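You operate a simulated robot arm through the tools that you are given. There is no shell and no other tool.

Carry out the task below with a simulated robot arm. There is one attempt and no reset: what you move stays moved.

JOB
Fit the door, lock both latches and stick on the green label.
Fine: slide the door on to its hinge pins first; press the label on its field; the other label stays.

It is judged by the outcome, as a careful person would: the job done as asked, and still so three seconds after it is handed in. It fails if anything else is knocked over, pushed out of place, dropped, spilled or broken.

ROBOT AND FRAMES
A 7-joint arm with a two-finger parallel gripper, fixed in place. Base frame: the origin is on the floor under the middle of its stand, x ahead of it, y to its left, z up; the work surface is at about z = 0.747. Units: m, degrees, N and s.
It reaches about 1.046 m from its shoulder. Its first joint turns from -166.0 to 166.0 degrees. Payload 1.57 kg.
The TCP is the grasp point between the finger pads, 0.03 m short of the fingertips. In the tool frame z runs along the fingers and y along their closing line. The gripper opens to 0.08 m. The fingers are 0.017 m wide and 0.012 m thick; the gripper's body (0.04 by 0.082 m) begins 0.08 m behind the TCP.
Orientation is that of the tool frame in the base frame, as a unit quaternion [w, x, y, z]. With the fingers straight down and closing along the base's y, the tool's x points along the base's -x, its y along +y and its z along -z.

CONTROLS
- The arm moves only by the tool nudge_tool. Its argument "deltas" is a list that holds one entry, the list of rows, each a list of 7 numbers: the shift along the tool's x, y, z in units of 500 mm (1.0 is 500 mm), then the turn, a rotation vector about the tool's x, y, z in units of 60 degrees (1.0 is 60 degrees), then the opening in per cent of the stroke, from 0 (shut) to 100 (fully open). In form: [[[x, y, z, wx, wy, wz, jaw], ...]]. A call has 1 to 20 rows; each row is the pose to reach, as a shift and turn from the pose commanded when the call began, along the tool's axes at that moment. A call with a number of a shift or a turn outside -1 to 1 is refused whole. A row lasts 0.2 s, in which the tool goes at most 0.05 m and 8.6 degrees; a call with a longer step from one row to the next is refused whole, and so is a gripper value outside its range. Where a pose cannot be reached the arm comes as near as it can. A force on the tool above 40 N (or 10 N above the force at the start of the call, whichever is more), or a blocked arm, ends the call early, and 0.2 s more pass. Each finger travels about 0.153 m/s and halts on what it meets, pressing with about 43 N; the grip force reading is that of the motor and also rises with nothing between the fingers. The clock runs only during rows and for 0.2 s after the last one: add rows that repeat a pose to give the fingers time. It gives the time, the measured TCP pose, the force on the tool (base axes), the opening and the grip force at its end, in the units of the frame above (readings bear some noise), with the torque about the TCP (base axes, N m) and any sound that the robot's microphone picked up, and new pictures: "views" is both (left out), scene, wrist or none.
- Cameras (640 x 400 px; columns grow to the right, rows downward): "scene" is fixed at [0.4, 0.6501, 1.6562]; the picture's right is [-0.85, 0.53, 0.00], its down [0.51, 0.83, -0.22] and it looks along [-0.12, -0.19, -0.97] (base axes); focal length 356 px, centre (320, 200). "wrist" rides on the gripper at [0.072, -0.007, -0.122] in the tool frame; the picture's right is [0.09, 1.00, 0.00], its down [-0.84, 0.08, -0.54] and it looks along [-0.54, 0.05, 0.84] (tool axes); focal length 238 px, centre (320, 200). There is no depth. A picture from a camera that has moved, and an enlarged one, comes with that camera's place and axes in the base frame and with its lens.
- zoom(camera, box): a new picture of the part [left, top, right, bottom] of that camera's present view, enlarged. No time passes.
- sign_off(): hands the job in; it is judged then, once.

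Places have to be worked out from the pictures, the camera data and where the tool is seen. Open the gripper and draw the arm clear of the work before you hand the job in, unless the task says otherwise.

The tools are called after "Emit:" as name(argument=value, ...) on one line, values as JSON. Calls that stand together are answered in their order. nudge_tool: Moves the arm, as the interface text tells. Its arguments: {"type":"object","properties":{"deltas":{"type":"array","items":{"type":"array","items":{"type":"array","items":{"type":"number"}}}},"views":{"type":"string","enum":["both","scene","wrist","none"]}},"required":["deltas"]} The other tools are called the same way: zoom (camera, box) takes an enlarged picture of a part of a camera's view; sign_off () hands the job in.

At the start:

```text
t: 0.0
tool_pos: [0.2145, 0.4992, 1.2456]
orientation: [-0.001, 0.0, 1.0, 0.0]
contact_force: [0.1, -0.2, 0.2]
ft_torque: [0.0, 0.0, -0.01]
finger_gap: 0.08
grip_force: 0.0
```

scene: 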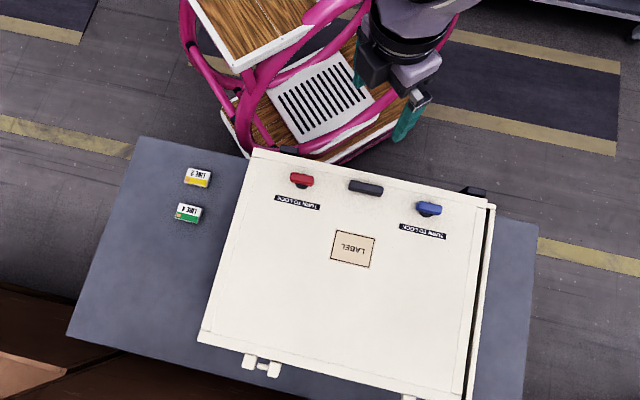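
wrist: 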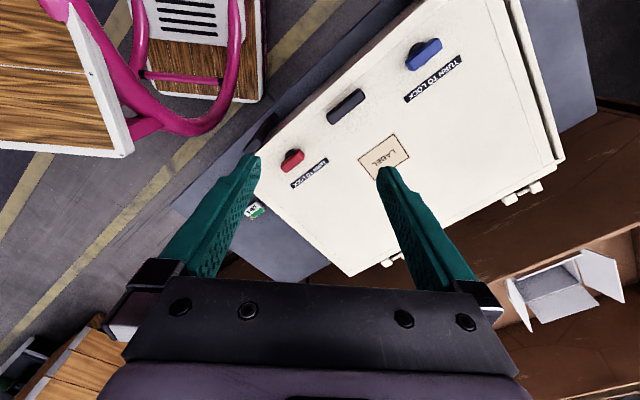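

I'll first look closer at the door, its hinges, latches and the labels before moving anything.

Emit:
zoom(camera="scene", box=[180, 130, 340, 230])

Emit:
zoom(camera="scene", box=[340, 150, 540, 275])

Emit:
zoom(camera="scene", box=[180, 300, 340, 400])

Emit:
zoom(camera="scene", box=[380, 300, 540, 400])

Emit:
zoom(camera="wrist", box=[240, 0, 640, 280])

```text
4.00 times, centred on (260, 180) of scene
camera zoom: at [0.4, 0.6501, 1.6562], right [-0.85, 0.53, 0.0], down [0.51, 0.83, -0.22], along [-0.12, -0.19, -0.97], focal length 1425 px, centre (560, 280)
```

zoom: 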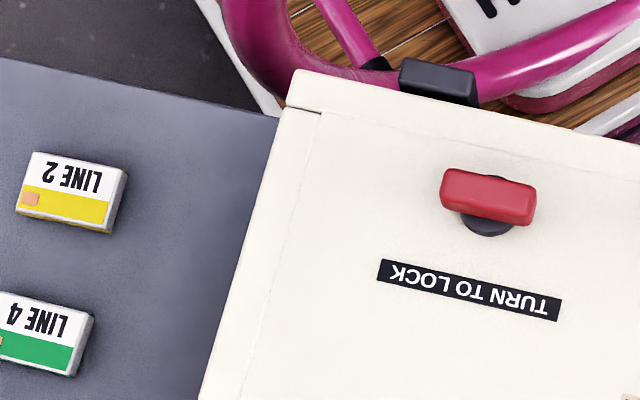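

```text
3.20 times, centred on (440, 212) of scene
camera zoom: at [0.4, 0.6501, 1.6562], right [-0.85, 0.53, 0.0], down [0.51, 0.83, -0.22], along [-0.12, -0.19, -0.97], focal length 1140 px, centre (-64, 160)
```

zoom: 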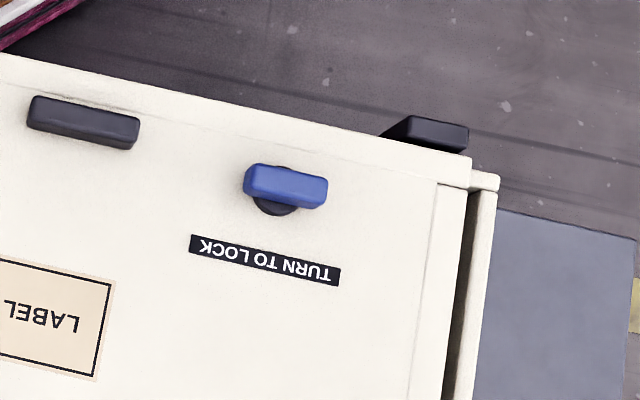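

```text
4.00 times, centred on (260, 350) of scene
camera zoom: at [0.4, 0.6501, 1.6562], right [-0.85, 0.53, 0.0], down [0.51, 0.83, -0.22], along [-0.12, -0.19, -0.97], focal length 1425 px, centre (560, -400)
```

zoom: 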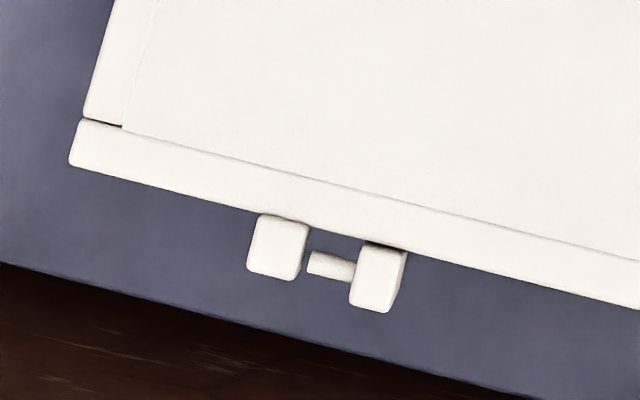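

```text
4.00 times, centred on (460, 350) of scene
camera zoom: at [0.4, 0.6501, 1.6562], right [-0.85, 0.53, 0.0], down [0.51, 0.83, -0.22], along [-0.12, -0.19, -0.97], focal length 1425 px, centre (-240, -400)
```

zoom: 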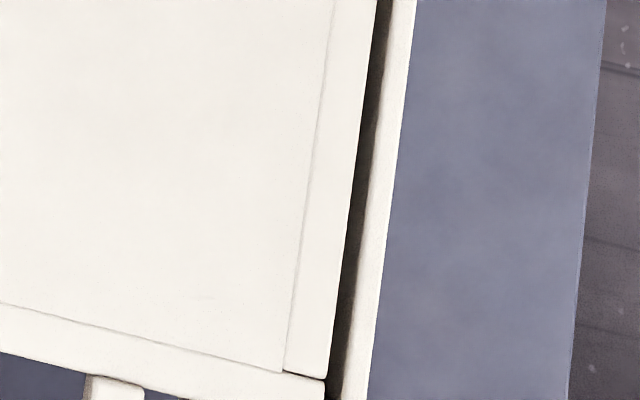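

```text
1.43 times, centred on (440, 140) of wrist
camera zoom: at [0.1447, 0.4922, 1.369], right [-0.09, 1.0, 0.0], down [0.84, 0.08, 0.54], along [0.54, 0.05, -0.84], focal length 340 px, centre (149, 286)
```

zoom: 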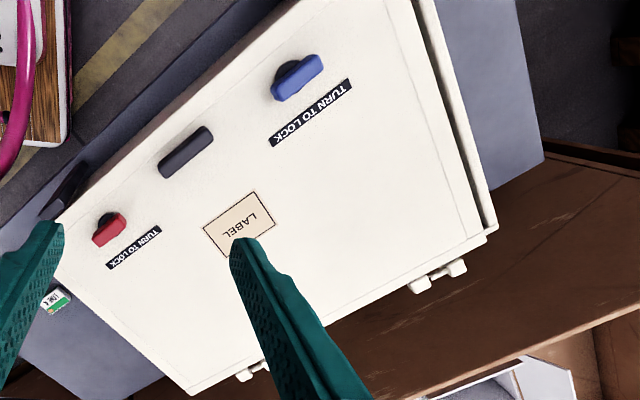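

The door lies flat on the open cabinet, turned about 45° in the base frame. It's shifted toward the red-latch side, leaving a dark gap at the right wall, and the hinge pins are on the far edge. I'll bring the wrist camera over the far edge to look at the hinges.

Emit:
nudge_tool(deltas=[[[-0.053, 0.038, 0.033, 0, 0, 0, 100], [-0.105, 0.076, 0.065, 0, 0, 0, 100], [-0.158, 0.114, 0.098, 0, 0, 0, 100], [-0.21, 0.152, 0.13, 0, 0, 0, 100], [-0.263, 0.19, 0.163, 0, 0, 0, 100], [-0.315, 0.228, 0.195, 0, 0, 0, 100], [-0.368, 0.266, 0.228, 0, 0, 0, 100], [-0.42, 0.304, 0.26, 0, 0, 0, 100], [-0.473, 0.342, 0.293, 0, 0, 0, 100], [-0.525, 0.38, 0.325, 0, 0, 0, 100], [-0.578, 0.418, 0.358, 0, 0, 0, 100], [-0.631, 0.456, 0.391, 0, 0, 0, 100], [-0.631, 0.456, 0.391, 0, 0, 0, 100]]], views="both")

```text
t: 2.8
tool_pos: [0.4969, 0.6731, 1.0468]
orientation: [-0.001, -0.001, 1.0, -0.001]
contact_force: [-1.9, 0.3, 1.7]
ft_torque: [0.0, -0.13, 0.02]
finger_gap: 0.08
grip_force: 0.1
out of reach, approached as far as the arm can: row 10, 11, 12, 13
camera wrist: at [0.4254, 0.6664, 1.1709], right [-0.09, 1.0, 0.0], down [0.84, 0.08, 0.54], along [0.54, 0.05, -0.84], focal length 238 px, centre (320, 200)
```

scene: 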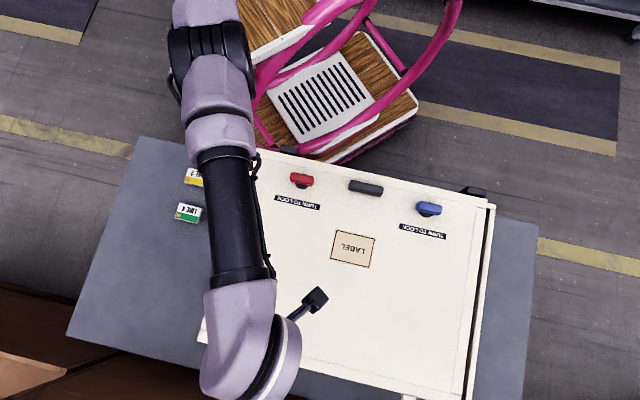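
wrist: 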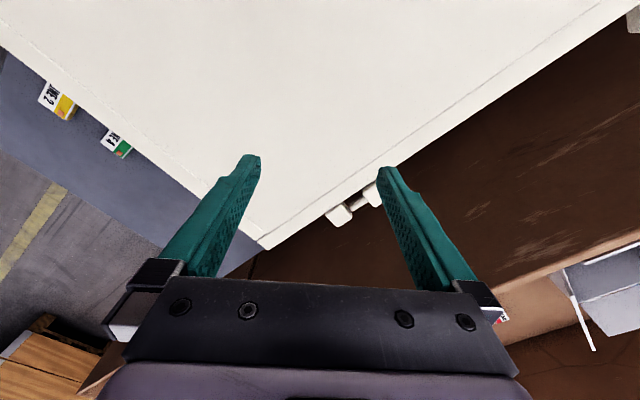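

The reach ends near here, but the hinge is visible. I'll enlarge it.

Emit:
zoom(camera="wrist", box=[240, 140, 420, 252])

Emit:
zoom(camera="wrist", box=[20, 60, 180, 160])

Emit:
zoom(camera="wrist", box=[480, 0, 640, 100])

Emit:
zoom(camera="scene", box=[390, 350, 470, 400])

```text
3.56 times, centred on (330, 196) of wrist
camera zoom: at [0.4254, 0.6664, 1.1709], right [-0.09, 1.0, 0.0], down [0.84, 0.08, 0.54], along [0.54, 0.05, -0.84], focal length 848 px, centre (284, 214)
```

zoom: 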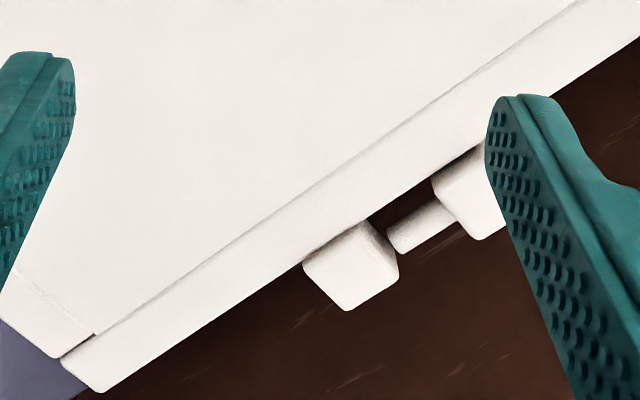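

```text
4.00 times, centred on (100, 110) of wrist
camera zoom: at [0.4254, 0.6664, 1.1709], right [-0.09, 1.0, 0.0], down [0.84, 0.08, 0.54], along [0.54, 0.05, -0.84], focal length 953 px, centre (1200, 560)
```

zoom: 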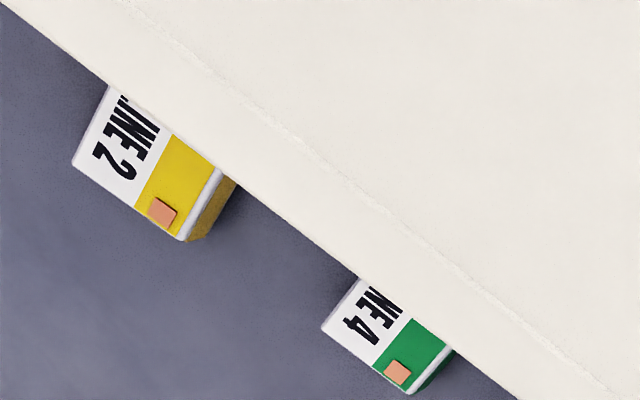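

```text
4.00 times, centred on (560, 50) of wrist
camera zoom: at [0.4254, 0.6664, 1.1709], right [-0.09, 1.0, 0.0], down [0.84, 0.08, 0.54], along [0.54, 0.05, -0.84], focal length 953 px, centre (-640, 800)
```

zoom: 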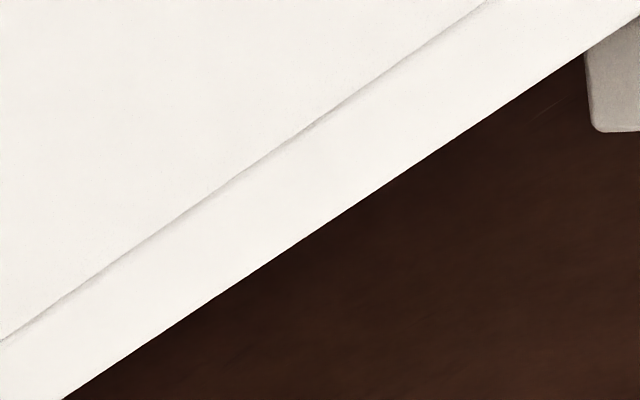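

```text
8.00 times, centred on (430, 375) of scene
camera zoom: at [0.4, 0.6501, 1.6562], right [-0.85, 0.53, 0.0], down [0.51, 0.83, -0.22], along [-0.12, -0.19, -0.97], focal length 2850 px, centre (-560, -1200)
```

zoom: 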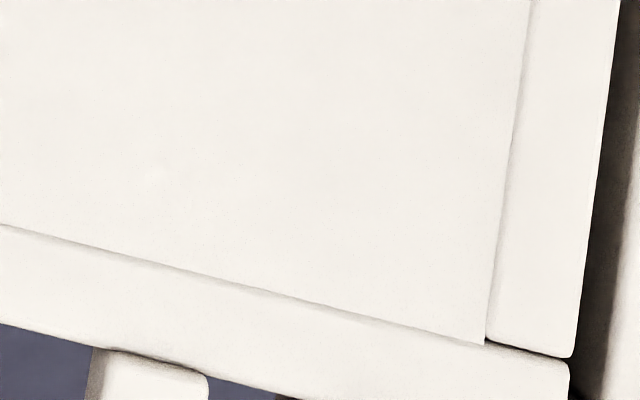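

The left hinge shows the door's knuckle just off the tip of a box-mounted pin that points toward the red side. So the door has to slide about 2 cm toward the blue side. I'll raise the tool, back off over the handle and turn it 45° so the fingers will close across the handle.

Emit:
nudge_tool(deltas=[[[0.056, -0.035, -0.02, 0, 0, 0.075, 100], [0.112, -0.071, -0.04, 0, 0, 0.15, 100], [0.168, -0.106, -0.06, 0, 0, 0.225, 100], [0.224, -0.142, -0.08, 0, 0, 0.3, 100], [0.28, -0.177, -0.1, 0, 0, 0.375, 100], [0.336, -0.212, -0.12, 0, 0, 0.45, 100], [0.392, -0.248, -0.14, 0, 0, 0.525, 100], [0.448, -0.283, -0.16, 0, 0, 0.6, 100], [0.504, -0.319, -0.18, 0, 0, 0.675, 100], [0.56, -0.354, -0.2, 0, 0, 0.75, 100], [0.56, -0.354, -0.2, 0, 0, 0.75, 100]]], views="both")

```text
t: 5.2
tool_pos: [0.2119, 0.694, 1.1941]
orientation: [0.001, 0.382, 0.924, -0.001]
contact_force: [-0.6, 0.8, -0.1]
ft_torque: [-0.02, 0.0, -0.01]
finger_gap: 0.08
grip_force: 0.1
out of reach, approached as far as the arm can: row 1, 2, 3, 4, 5, 6, 7, 8, 9, 10, 11
camera wrist: at [0.157, 0.7394, 1.3172], right [0.64, 0.77, 0.0], down [0.65, -0.54, 0.54], along [0.42, -0.35, -0.84], focal length 238 px, centre (320, 200)
```

scene: 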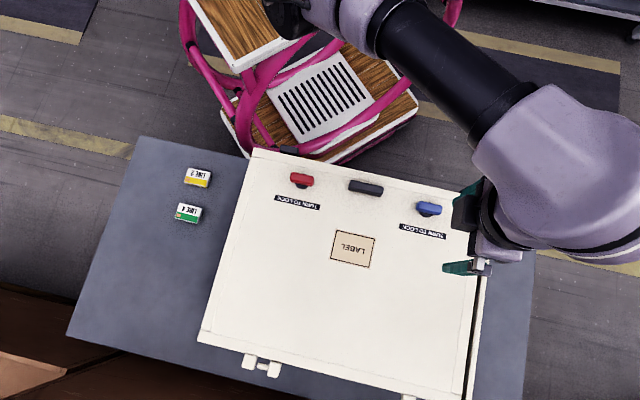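
wrist: 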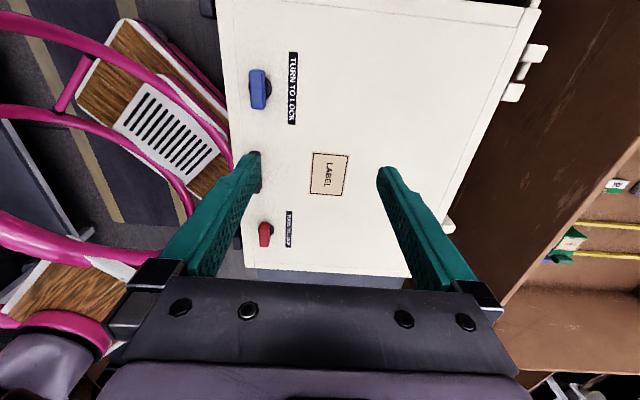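

The reading differs from the target I expected. I'll hold still for two rows to see where the arm settles before commanding any further.

Emit:
nudge_tool(deltas=[[[0, 0, 0, 0, 0, 0, 100], [0, 0, 0, 0, 0, 0, 100]]], views="none")

Emit:
zoom(camera="wrist", box=[220, 0, 380, 100])

Emit:
zoom(camera="wrist", box=[460, 0, 620, 100])

```text
t: 5.8
tool_pos: [0.2126, 0.6938, 1.1945]
orientation: [0.001, 0.382, 0.924, -0.001]
contact_force: [1.1, -0.2, 0.2]
ft_torque: [-0.01, 0.02, -0.03]
finger_gap: 0.0798
grip_force: 0.1
```

```text
4.00 times, centred on (300, 50) of wrist
camera zoom: at [0.1574, 0.7394, 1.3169], right [0.64, 0.77, 0.0], down [0.65, -0.54, 0.54], along [0.42, -0.35, -0.84], focal length 953 px, centre (400, 800)
```

zoom: 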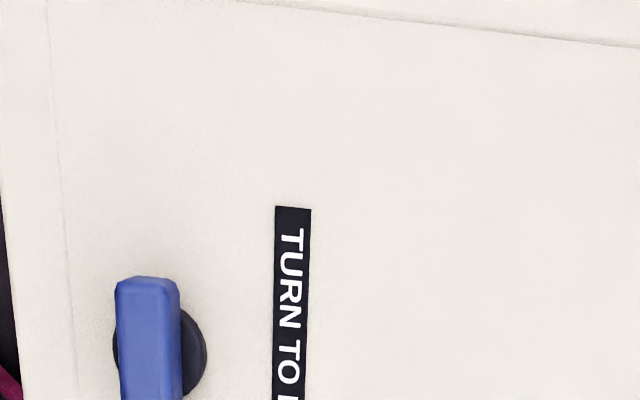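

```text
4.00 times, centred on (540, 50) of wrist
camera zoom: at [0.1574, 0.7394, 1.3169], right [0.64, 0.77, 0.0], down [0.65, -0.54, 0.54], along [0.42, -0.35, -0.84], focal length 953 px, centre (-560, 800)
```

zoom: 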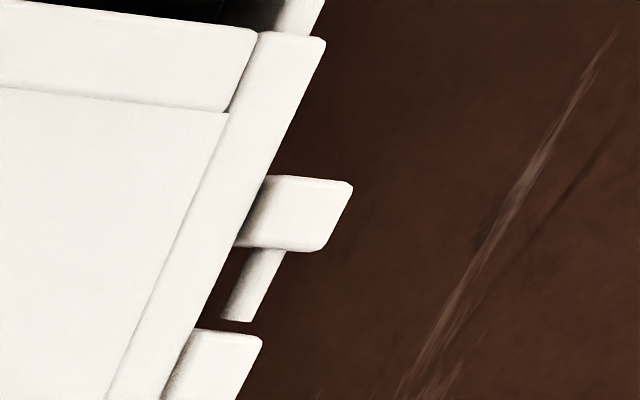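

The arm holds where it is. The second hinge looks the same as the first: the box pin points toward the red side, and the door knuckle sits just off its tip. I'll try moving above the black handle at this yaw to see if that's reachable.

Emit:
nudge_tool(deltas=[[[-0.038, -0.034, 0.025, 0, 0, 0, 100], [-0.076, -0.068, 0.05, 0, 0, 0, 100], [-0.114, -0.101, 0.075, 0, 0, 0, 100], [-0.152, -0.135, 0.1, 0, 0, 0, 100], [-0.19, -0.169, 0.125, 0, 0, 0, 100], [-0.229, -0.203, 0.15, 0, 0, 0, 100], [-0.229, -0.203, 0.15, 0, 0, 0, 100]]], views="both")

```text
t: 7.4
tool_pos: [0.2239, 0.7025, 1.1655]
orientation: [0.0, 0.383, 0.924, -0.001]
contact_force: [-0.3, -0.1, -0.1]
ft_torque: [0.02, 0.0, 0.03]
finger_gap: 0.0802
grip_force: 0.1
out of reach, approached as far as the arm can: row 1, 2, 3, 4, 5, 6, 7
camera wrist: at [0.1694, 0.7472, 1.2886], right [0.64, 0.77, 0.0], down [0.65, -0.54, 0.54], along [0.42, -0.35, -0.84], focal length 238 px, centre (320, 200)
```

scene: 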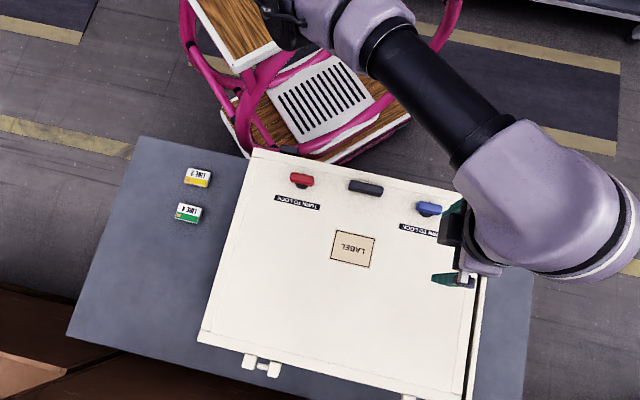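
wrist: 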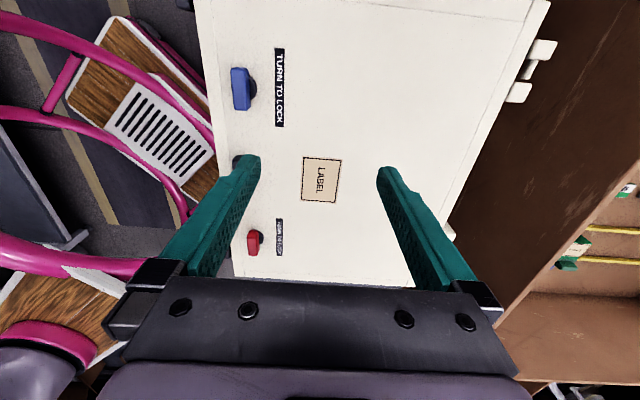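

At this yaw the arm runs into a joint limit. I'll go back to the first pose and yaw, then turn the other way round for the same closing line.

Emit:
nudge_tool(deltas=[[[0, 0, -0.02, 0, 0, -0.1, 100], [-0.03, -0.03, -0.04, 0, 0, -0.2, 100], [-0.065, -0.07, -0.06, 0, 0, -0.3, 100], [-0.1, -0.11, -0.08, 0, 0, -0.4, 100], [-0.14, -0.15, -0.1, 0, 0, -0.5, 100], [-0.18, -0.2, -0.12, 0, 0, -0.6, 100], [-0.22, -0.25, -0.14, 0, 0, -0.7, 100], [-0.274, -0.3, -0.16, 0, 0, -0.75, 100], [-0.274, -0.3, -0.16, 0, 0, -0.75, 100], [-0.274, -0.3, -0.16, 0, 0, -0.75, 100]]], views="both")

```text
t: 9.6
tool_pos: [0.2207, 0.6565, 1.2957]
orientation: [0.0, -0.001, 1.0, -0.001]
contact_force: [-0.2, -0.2, -0.3]
ft_torque: [-0.02, 0.0, 0.01]
finger_gap: 0.0799
grip_force: 0.1
out of reach, approached as far as the arm can: row 2, 3, 4, 5, 6, 7, 8, 9, 10
camera wrist: at [0.1491, 0.6497, 1.4188], right [-0.09, 1.0, 0.0], down [0.84, 0.08, 0.54], along [0.54, 0.05, -0.84], focal length 238 px, centre (320, 200)
```

scene: 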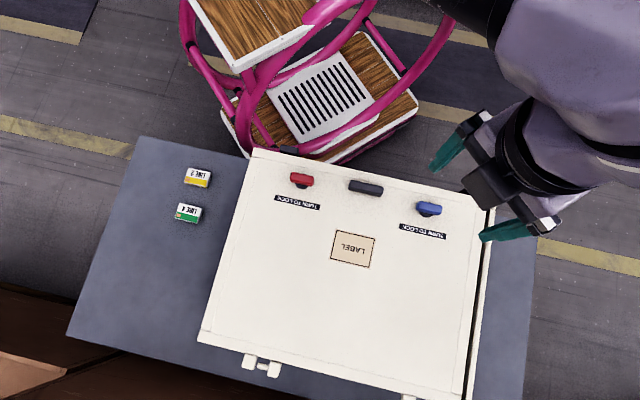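
wrist: 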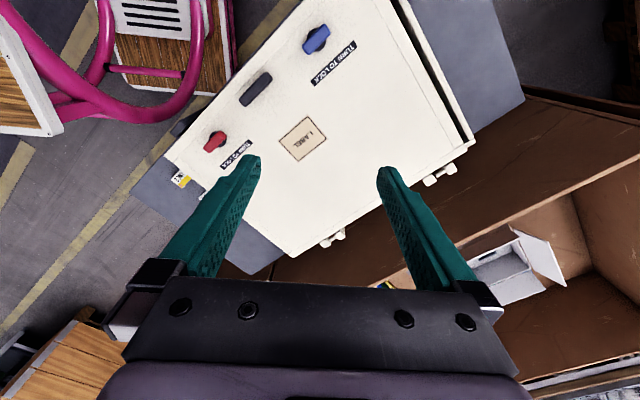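

The arm has folded into an awkward posture. I'll swing it back toward the middle of the box at the default yaw to unwind it.

Emit:
nudge_tool(deltas=[[[-0.044, -0.01, 0.058, 0, 0, 0, 100], [-0.088, -0.03, 0.116, 0, 0, 0, 100], [-0.132, -0.05, 0.174, 0, 0, 0, 100], [-0.176, -0.08, 0.232, 0, 0, 0, 100], [-0.22, -0.113, 0.29, 0, 0, 0, 100], [-0.22, -0.113, 0.29, 0, 0, 0, 100]]], views="scene")

```text
t: 11.0
tool_pos: [0.3439, 0.6896, 1.1751]
orientation: [0.0, 0.0, 1.0, -0.001]
contact_force: [-0.5, 0.1, 0.2]
ft_torque: [0.02, 0.04, -0.04]
finger_gap: 0.08
grip_force: 0.0
out of reach, approached as far as the arm can: row 1, 2, 3, 4, 5, 6
```

scene: 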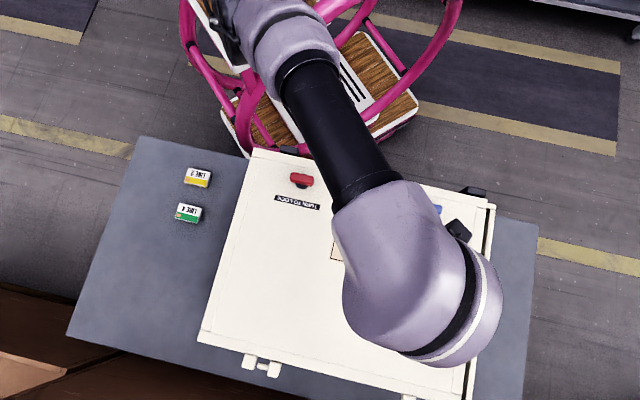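

I'll test the other turning direction in place, since that may free the limiting joint.

Emit:
nudge_tool(deltas=[[[0, 0, 0, 0, 0, -0.125, 100], [0, 0, 0, 0, 0, -0.25, 100], [0, 0, 0, 0, 0, -0.375, 100], [0, 0, 0, 0, 0, -0.5, 100], [0, 0, 0, 0, 0, -0.625, 100], [0, 0, 0, 0, 0, -0.75, 100], [0, 0, 0, 0, 0, -0.75, 100]]], views="scene")

```text
t: 12.6
tool_pos: [0.3454, 0.692, 1.1748]
orientation: [0.0, -0.383, 0.924, 0.0]
contact_force: [-0.1, -0.6, 0.8]
ft_torque: [-0.04, 0.01, -0.02]
finger_gap: 0.0799
grip_force: 0.0
```

scene: 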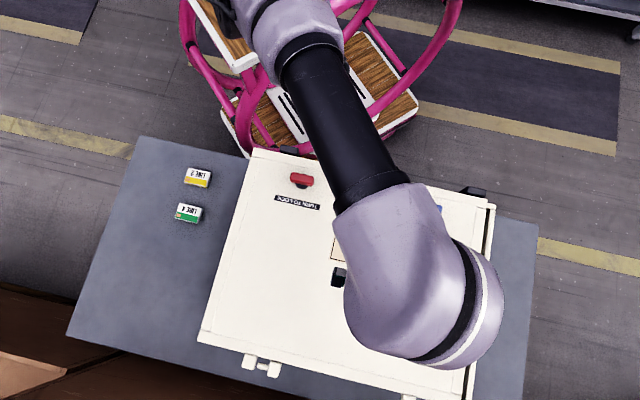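

That turn worked with no limit. Next I'll try drawing the tool in toward the base at this yaw.

Emit:
nudge_tool(deltas=[[[0.05, 0, 0, 0, 0, 0, 100], [0.1, 0, 0, 0, 0, 0, 100], [0.15, 0, 0, 0, 0, 0, 100], [0.2, 0, 0, 0, 0, 0, 100], [0.2, 0, 0, 0, 0, 0, 100]]], views="scene")

```text
t: 13.8
tool_pos: [0.2739, 0.6197, 1.1721]
orientation: [0.0, -0.382, 0.924, 0.0]
contact_force: [0.0, -0.1, 0.6]
ft_torque: [0.0, -0.01, -0.02]
finger_gap: 0.08
grip_force: 0.1
```

scene: 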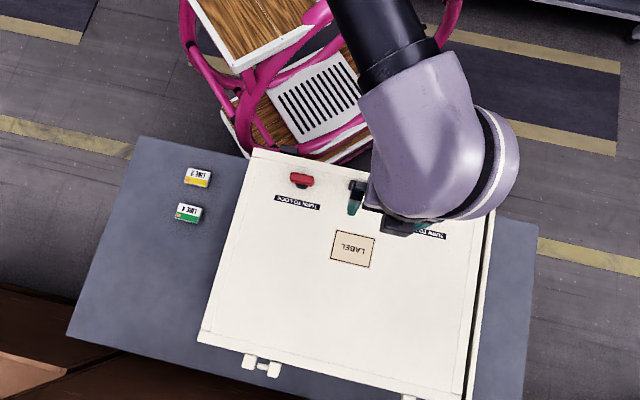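

That freed it. I'll carry on turning the same way toward closing across the handle while moving over it.

Emit:
nudge_tool(deltas=[[[0.023, -0.005, 0.012, 0, 0, -0.125, 100], [0.046, -0.01, 0.024, 0, 0, -0.25, 100], [0.069, -0.014, 0.036, 0, 0, -0.375, 100], [0.092, -0.019, 0.048, 0, 0, -0.5, 100], [0.115, -0.024, 0.06, 0, 0, -0.625, 100], [0.138, -0.029, 0.072, 0, 0, -0.75, 100], [0.161, -0.033, 0.086, 0, 0, -0.875, 100], [0.185, -0.038, 0.1, 0, 0, -1.0, 100], [0.185, -0.038, 0.1, 0, 0, -1.0, 100]]], views="scene")

Emit:
nudge_tool(deltas=[[[0, 0, 0, 0, 0, -0.125, 100], [0, 0, 0, 0, 0, -0.25, 100], [0, 0, 0, 0, 0, -0.375, 100], [0, 0, 0, 0, 0, -0.5, 100], [0, 0, 0, 0, 0, -0.5, 100]]], views="both")

```text
t: 15.8
tool_pos: [0.2234, 0.5429, 1.1244]
orientation: [0.0, 0.794, -0.608, 0.001]
contact_force: [0.1, -0.8, 1.4]
ft_torque: [-0.01, -0.01, -0.02]
finger_gap: 0.0799
grip_force: 0.0
```

scene: 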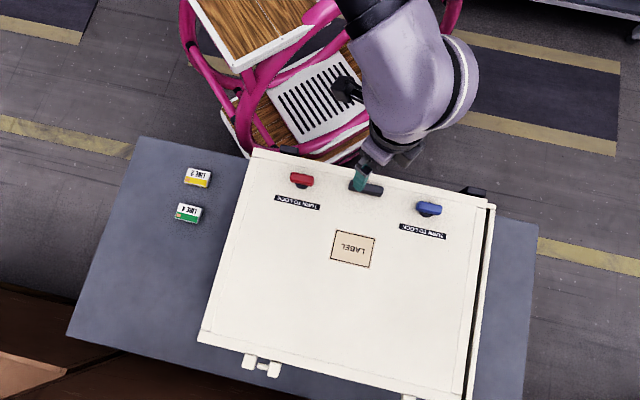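

```text
t: 17.0
tool_pos: [0.2231, 0.5429, 1.1252]
orientation: [0.0, 0.924, -0.382, 0.0]
contact_force: [-0.6, -0.2, 0.0]
ft_torque: [0.02, -0.01, 0.02]
finger_gap: 0.0799
grip_force: 0.1
camera wrist: at [0.28, 0.4963, 1.2475], right [-0.64, -0.77, 0.0], down [-0.65, 0.54, 0.54], along [-0.42, 0.35, -0.84], focal length 238 px, centre (320, 200)
```

scene: 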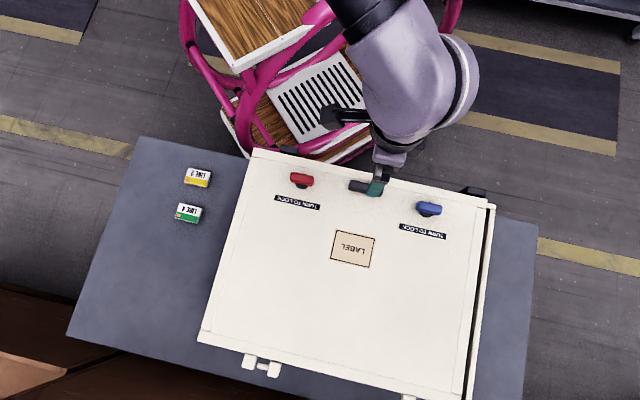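
wrist: 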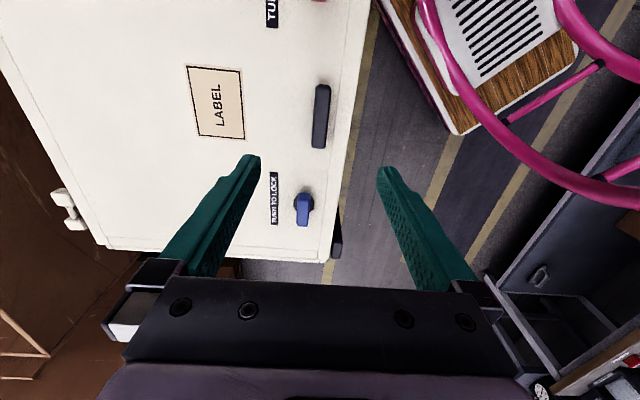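

The tool is now above the handle with the fingers straddling it across the door's short direction. I'll zoom in on the handle, latch and keeper details.

Emit:
zoom(camera="wrist", box=[250, 60, 410, 160])

Emit:
zoom(camera="wrist", box=[250, 160, 410, 260])

Emit:
zoom(camera="wrist", box=[20, 150, 180, 250])

Emit:
zoom(camera="wrist", box=[170, 40, 330, 140])

Emit:
zoom(camera="scene", box=[420, 170, 516, 230])

```text
4.00 times, centred on (330, 110) of wrist
camera zoom: at [0.28, 0.4963, 1.2475], right [-0.64, -0.77, 0.0], down [-0.65, 0.54, 0.54], along [-0.42, 0.35, -0.84], focal length 953 px, centre (280, 560)
```

zoom: 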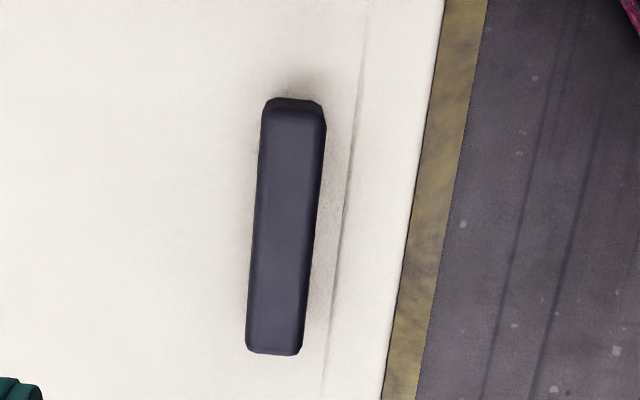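

```text
4.00 times, centred on (330, 210) of wrist
camera zoom: at [0.28, 0.4963, 1.2475], right [-0.64, -0.77, 0.0], down [-0.65, 0.54, 0.54], along [-0.42, 0.35, -0.84], focal length 953 px, centre (280, 160)
```

zoom: 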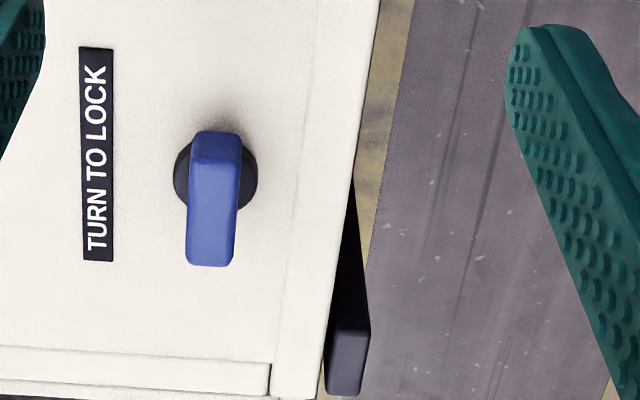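

```text
4.00 times, centred on (100, 200) of wrist
camera zoom: at [0.28, 0.4963, 1.2475], right [-0.64, -0.77, 0.0], down [-0.65, 0.54, 0.54], along [-0.42, 0.35, -0.84], focal length 953 px, centre (1200, 200)
```

zoom: 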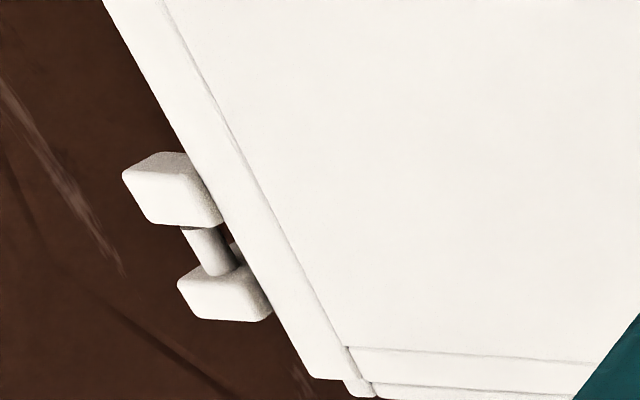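

```text
4.00 times, centred on (250, 90) of wrist
camera zoom: at [0.28, 0.4963, 1.2475], right [-0.64, -0.77, 0.0], down [-0.65, 0.54, 0.54], along [-0.42, 0.35, -0.84], focal length 953 px, centre (600, 640)
```

zoom: 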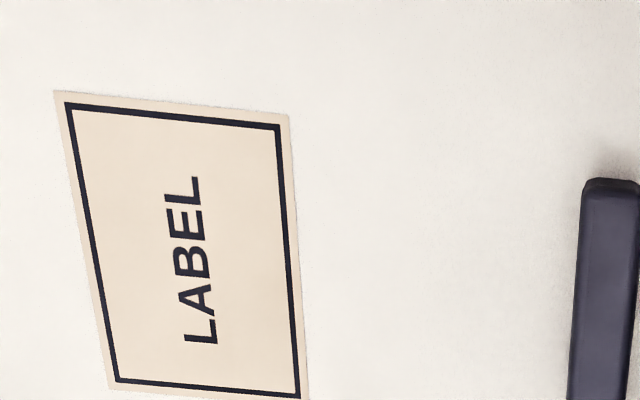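

```text
6.67 times, centred on (468, 200) of scene
camera zoom: at [0.4, 0.6501, 1.6562], right [-0.85, 0.53, 0.0], down [0.51, 0.83, -0.22], along [-0.12, -0.19, -0.97], focal length 2375 px, centre (-667, 200)
```

zoom: 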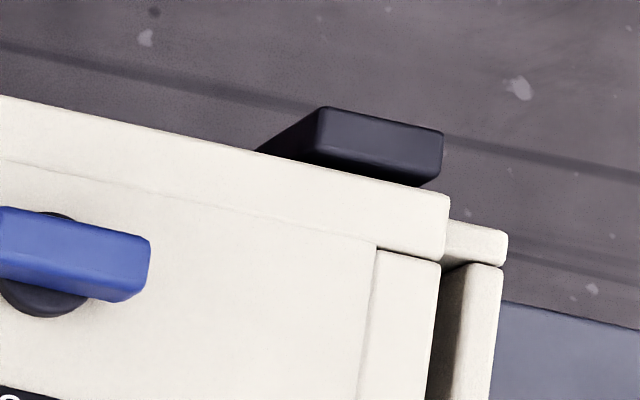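

I need the door's surface height, so I'll measure the label field in the scene view and compare it with the wrist view.

Emit:
zoom(camera="scene", box=[305, 210, 401, 270])

Emit:
zoom(camera="scene", box=[152, 150, 248, 210])

Emit:
zoom(camera="scene", box=[152, 190, 248, 250])

Emit:
zoom(camera="scene", box=[265, 135, 361, 195])

```text
6.67 times, centred on (353, 240) of scene
camera zoom: at [0.4, 0.6501, 1.6562], right [-0.85, 0.53, 0.0], down [0.51, 0.83, -0.22], along [-0.12, -0.19, -0.97], focal length 2375 px, centre (100, -67)
```

zoom: 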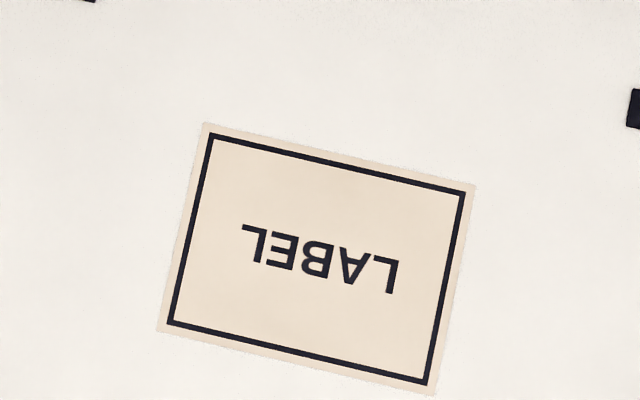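

```text
6.67 times, centred on (200, 180) of scene
camera zoom: at [0.4, 0.6501, 1.6562], right [-0.85, 0.53, 0.0], down [0.51, 0.83, -0.22], along [-0.12, -0.19, -0.97], focal length 2375 px, centre (1120, 333)
```

zoom: 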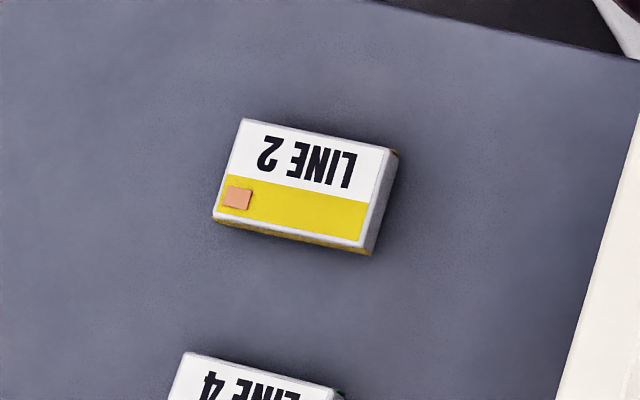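

```text
6.67 times, centred on (200, 220) of scene
camera zoom: at [0.4, 0.6501, 1.6562], right [-0.85, 0.53, 0.0], down [0.51, 0.83, -0.22], along [-0.12, -0.19, -0.97], focal length 2375 px, centre (1120, 67)
```

zoom: 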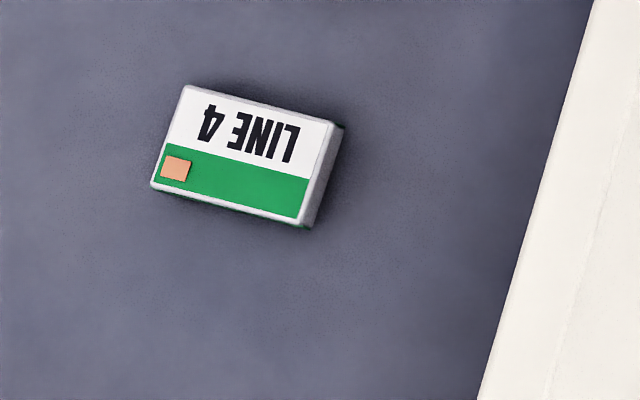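

```text
6.67 times, centred on (313, 165) of scene
camera zoom: at [0.4, 0.6501, 1.6562], right [-0.85, 0.53, 0.0], down [0.51, 0.83, -0.22], along [-0.12, -0.19, -0.97], focal length 2375 px, centre (367, 433)
```

zoom: 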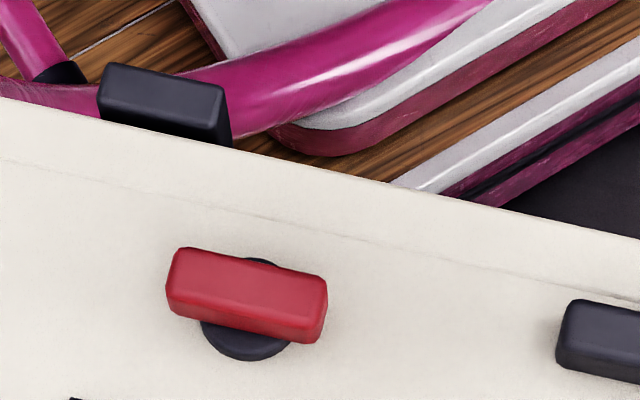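

Triangulation puts the door surface at z ≈ 0.938 and the handle at about (0.225, 0.540), 70 × 16 mm along the door edge. I'll lower to TCP z ≈ 1.0 with the jaws half open and look.

Emit:
nudge_tool(deltas=[[[0.002, 0, 0.05, 0, 0, 0, 80], [0.004, 0, 0.1, 0, 0, 0, 60], [0.008, 0, 0.15, 0, 0, 0, 50], [0.008, 0, 0.2, 0, 0, 0, 50], [0.008, 0, 0.25, 0, 0, 0, 50], [0.008, 0, 0.25, 0, 0, 0, 50]]], views="both")

```text
t: 18.4
tool_pos: [0.2275, 0.5388, 0.9992]
orientation: [0.001, 0.924, -0.383, -0.001]
contact_force: [0.7, -0.1, -0.4]
ft_torque: [0.01, -0.03, 0.0]
finger_gap: 0.0399
grip_force: 0.2
camera wrist: at [0.283, 0.492, 1.1219], right [-0.64, -0.77, 0.0], down [-0.65, 0.54, 0.54], along [-0.42, 0.35, -0.84], focal length 238 px, centre (320, 200)
```

scene: 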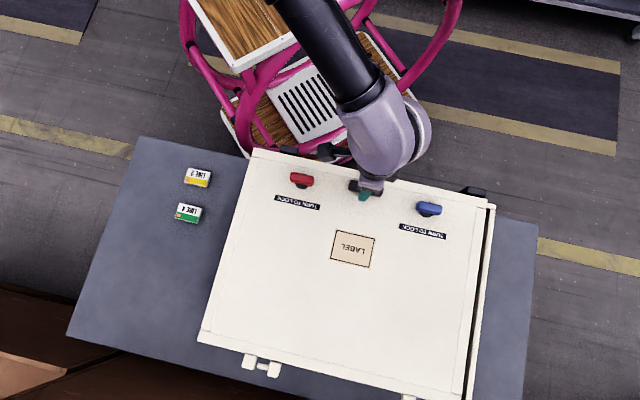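
wrist: 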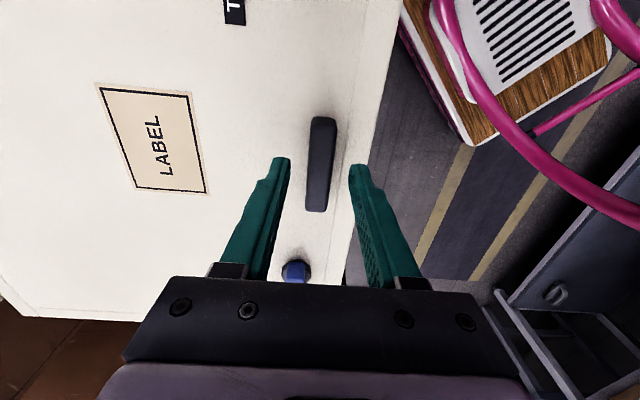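

The handle sits centred between the fingertips. I'll lower another 2 cm so the pads overlap it while the tips stay off the door.

Emit:
nudge_tool(deltas=[[[0, 0, 0.02, 0, 0, 0, 50], [0, 0, 0.04, 0, 0, 0, 50], [0, 0, 0.04, 0, 0, 0, 50]]], views="wrist")

Emit:
zoom(camera="wrist", box=[240, 90, 400, 190])

```text
t: 19.2
tool_pos: [0.2271, 0.5391, 0.9794]
orientation: [0.0, 0.924, -0.383, 0.0]
contact_force: [-0.1, -0.1, 0.0]
ft_torque: [-0.02, -0.02, 0.01]
finger_gap: 0.0401
grip_force: 0.0
camera wrist: at [0.2826, 0.4926, 1.1026], right [-0.64, -0.77, 0.0], down [-0.65, 0.54, 0.54], along [-0.42, 0.35, -0.84], focal length 238 px, centre (320, 200)
```

wrist: 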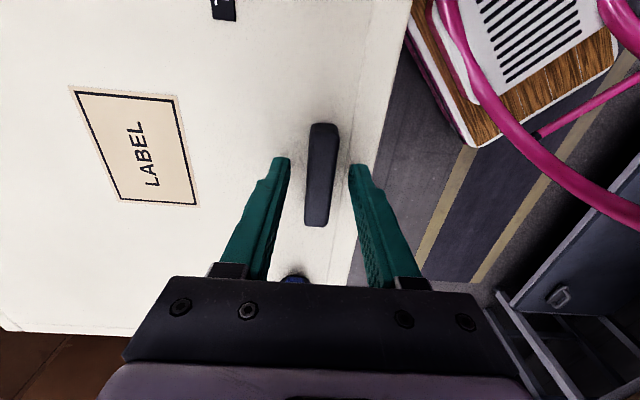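

```text
4.00 times, centred on (320, 140) of wrist
camera zoom: at [0.2826, 0.4926, 1.1026], right [-0.64, -0.77, 0.0], down [-0.65, 0.54, 0.54], along [-0.42, 0.35, -0.84], focal length 953 px, centre (320, 440)
```

zoom: 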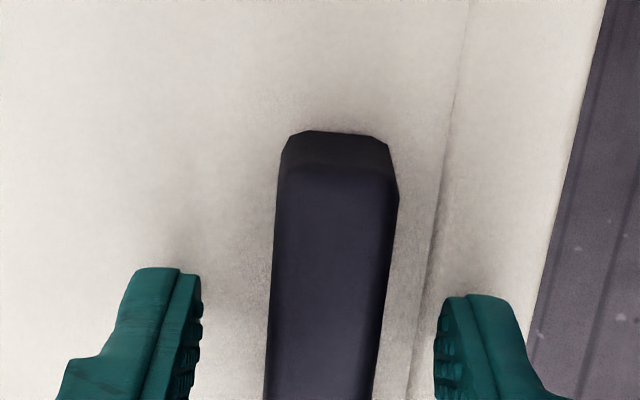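

The pads overlap the handle by about 13 mm and no forces show. I'll close on it and hold.

Emit:
nudge_tool(deltas=[[[0, 0, 0, 0, 0, 0, 30], [0, 0, 0, 0, 0, 0, 15], [0, 0, 0, 0, 0, 0, 0], [0, 0, 0, 0, 0, 0, 0]]], views="wrist")

```text
t: 20.2
tool_pos: [0.2256, 0.5396, 0.9798]
orientation: [0.0, 0.924, -0.383, 0.0]
contact_force: [-1.1, -0.7, 0.5]
ft_torque: [0.02, 0.02, 0.06]
finger_gap: 0.0181
grip_force: 32.9
camera wrist: at [0.2825, 0.4926, 1.1027], right [-0.64, -0.77, 0.0], down [-0.65, 0.54, 0.54], along [-0.42, 0.35, -0.84], focal length 238 px, centre (320, 200)
```

wrist: 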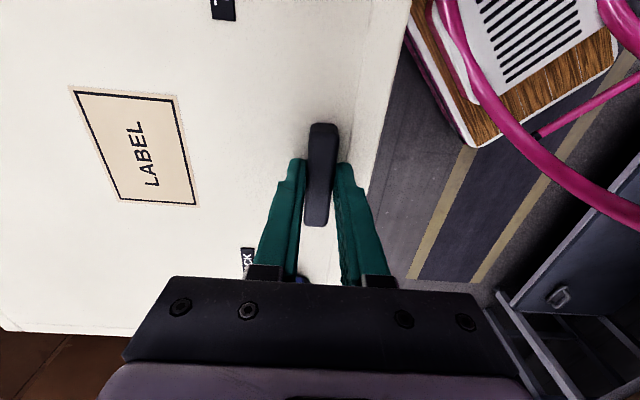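

It's gripped (18 mm wide, about 33 N). Next I slide the door 6 mm slowly toward the blue side and check forces and yaw.

Emit:
nudge_tool(deltas=[[[-0.003, 0, 0, 0, 0, 0, 0], [-0.006, 0, 0, 0, 0, 0, 0], [-0.009, 0, 0, 0, 0, 0, 0], [-0.012, 0, 0, 0, 0, 0, 0], [-0.012, 0, 0, 0, 0, 0, 0]]], views="both")

Emit:
zoom(camera="scene", box=[180, 300, 340, 400])

Emit:
zoom(camera="scene", box=[420, 170, 516, 230])

```text
t: 21.4
tool_pos: [0.2231, 0.5435, 0.9783]
orientation: [0.0, 0.924, -0.383, -0.001]
contact_force: [1.9, -5.1, 7.0]
ft_torque: [-0.51, -0.36, -0.22]
finger_gap: 0.0177
grip_force: 32.6
camera wrist: at [0.2782, 0.4967, 1.1027], right [-0.64, -0.77, 0.0], down [-0.65, 0.54, 0.54], along [-0.42, 0.35, -0.84], focal length 238 px, centre (320, 200)
```

scene: 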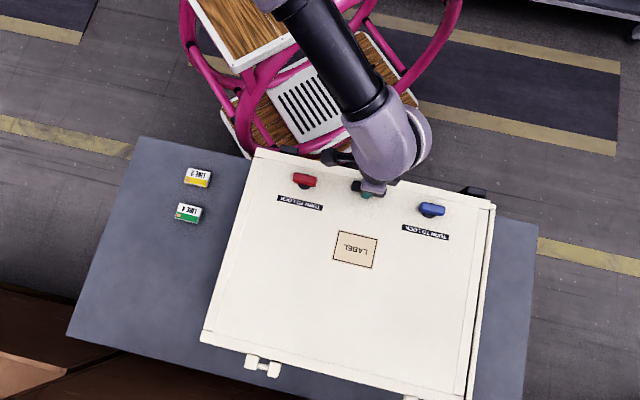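
wrist: 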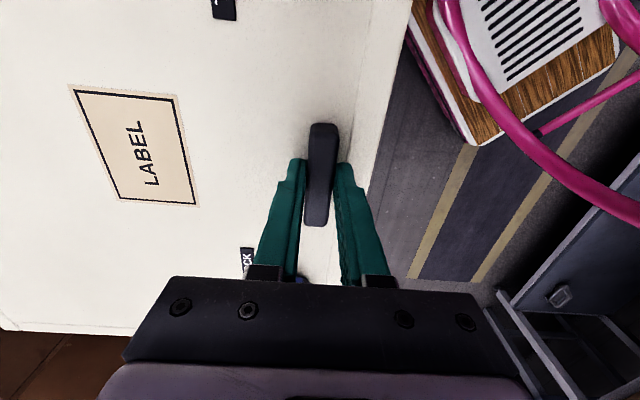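

```text
4.00 times, centred on (260, 350) of scene
camera zoom: at [0.4, 0.6501, 1.6562], right [-0.85, 0.53, 0.0], down [0.51, 0.83, -0.22], along [-0.12, -0.19, -0.97], focal length 1425 px, centre (560, -400)
```

zoom: 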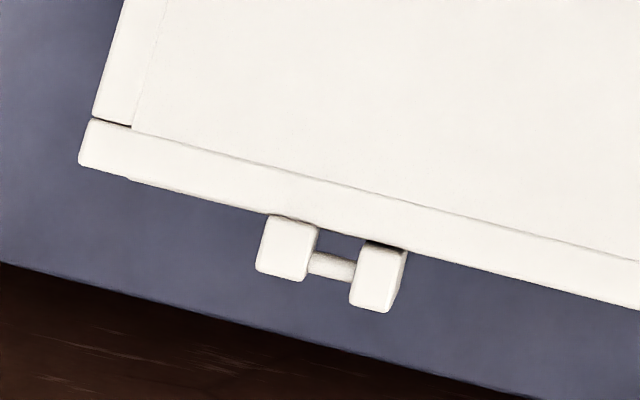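

```text
6.67 times, centred on (468, 200) of scene
camera zoom: at [0.4, 0.6501, 1.6562], right [-0.85, 0.53, 0.0], down [0.51, 0.83, -0.22], along [-0.12, -0.19, -0.97], focal length 2375 px, centre (-667, 200)
```

zoom: 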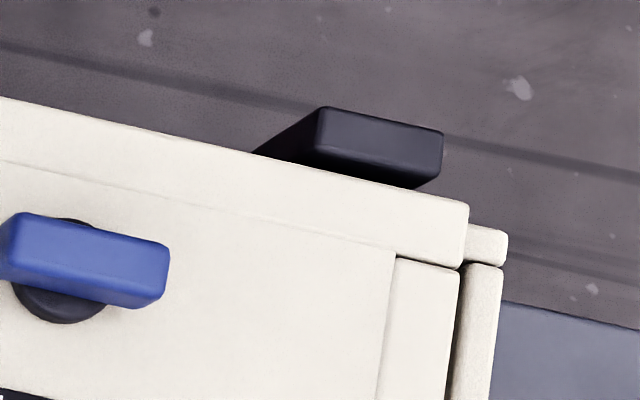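

The door follows cleanly: the knuckle has just started onto the pin, with about 5 N of drag. I'll keep sliding and watch for the end stop.

Emit:
nudge_tool(deltas=[[[-0.003, 0, 0, 0, 0, 0, 0], [-0.006, 0, 0, 0, 0, 0, 0], [-0.009, 0, 0, 0, 0, 0, 0], [-0.012, 0, 0, 0, 0, 0, 0], [-0.015, 0, 0, 0, 0, 0, 0], [-0.016, 0, 0, 0, 0, 0, 0]]], views="both")

Emit:
zoom(camera="scene", box=[180, 300, 340, 400])

Emit:
zoom(camera="scene", box=[420, 170, 516, 230])

```text
t: 22.8
tool_pos: [0.216, 0.5484, 0.9797]
orientation: [0.0, 0.924, -0.383, 0.0]
contact_force: [1.2, -2.4, -0.1]
ft_torque: [-0.25, -0.11, -0.28]
finger_gap: 0.0179
grip_force: 32.6
camera wrist: at [0.2722, 0.5027, 1.1029], right [-0.64, -0.77, 0.0], down [-0.65, 0.54, 0.54], along [-0.42, 0.35, -0.84], focal length 238 px, centre (320, 200)
```

scene: 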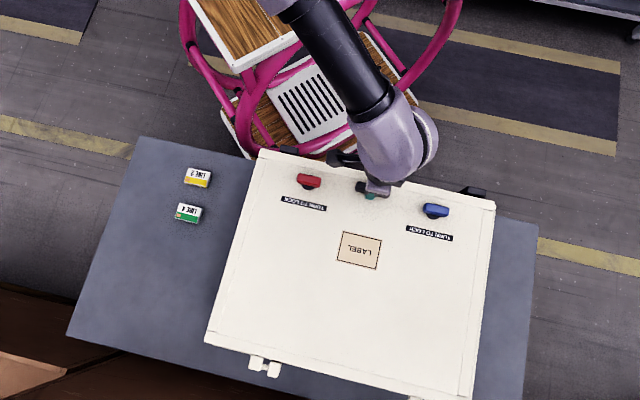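
wrist: 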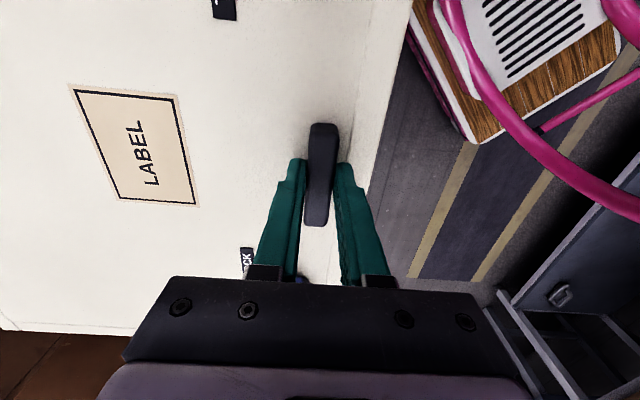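

```text
4.00 times, centred on (260, 350) of scene
camera zoom: at [0.4, 0.6501, 1.6562], right [-0.85, 0.53, 0.0], down [0.51, 0.83, -0.22], along [-0.12, -0.19, -0.97], focal length 1425 px, centre (560, -400)
```

zoom: 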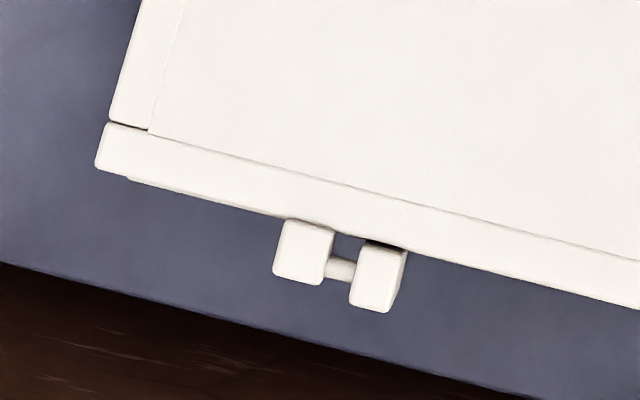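

```text
6.67 times, centred on (468, 200) of scene
camera zoom: at [0.4, 0.6501, 1.6562], right [-0.85, 0.53, 0.0], down [0.51, 0.83, -0.22], along [-0.12, -0.19, -0.97], focal length 2375 px, centre (-667, 200)
```

zoom: 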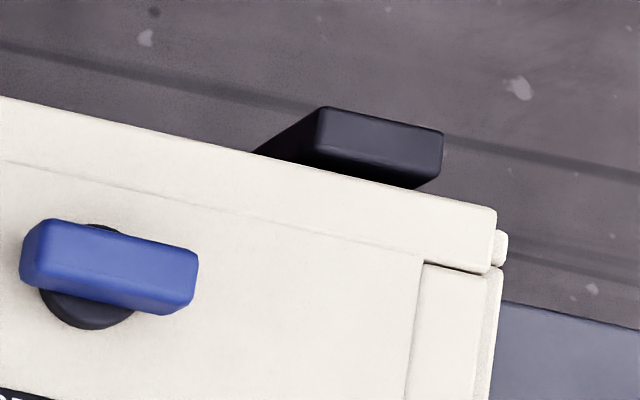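

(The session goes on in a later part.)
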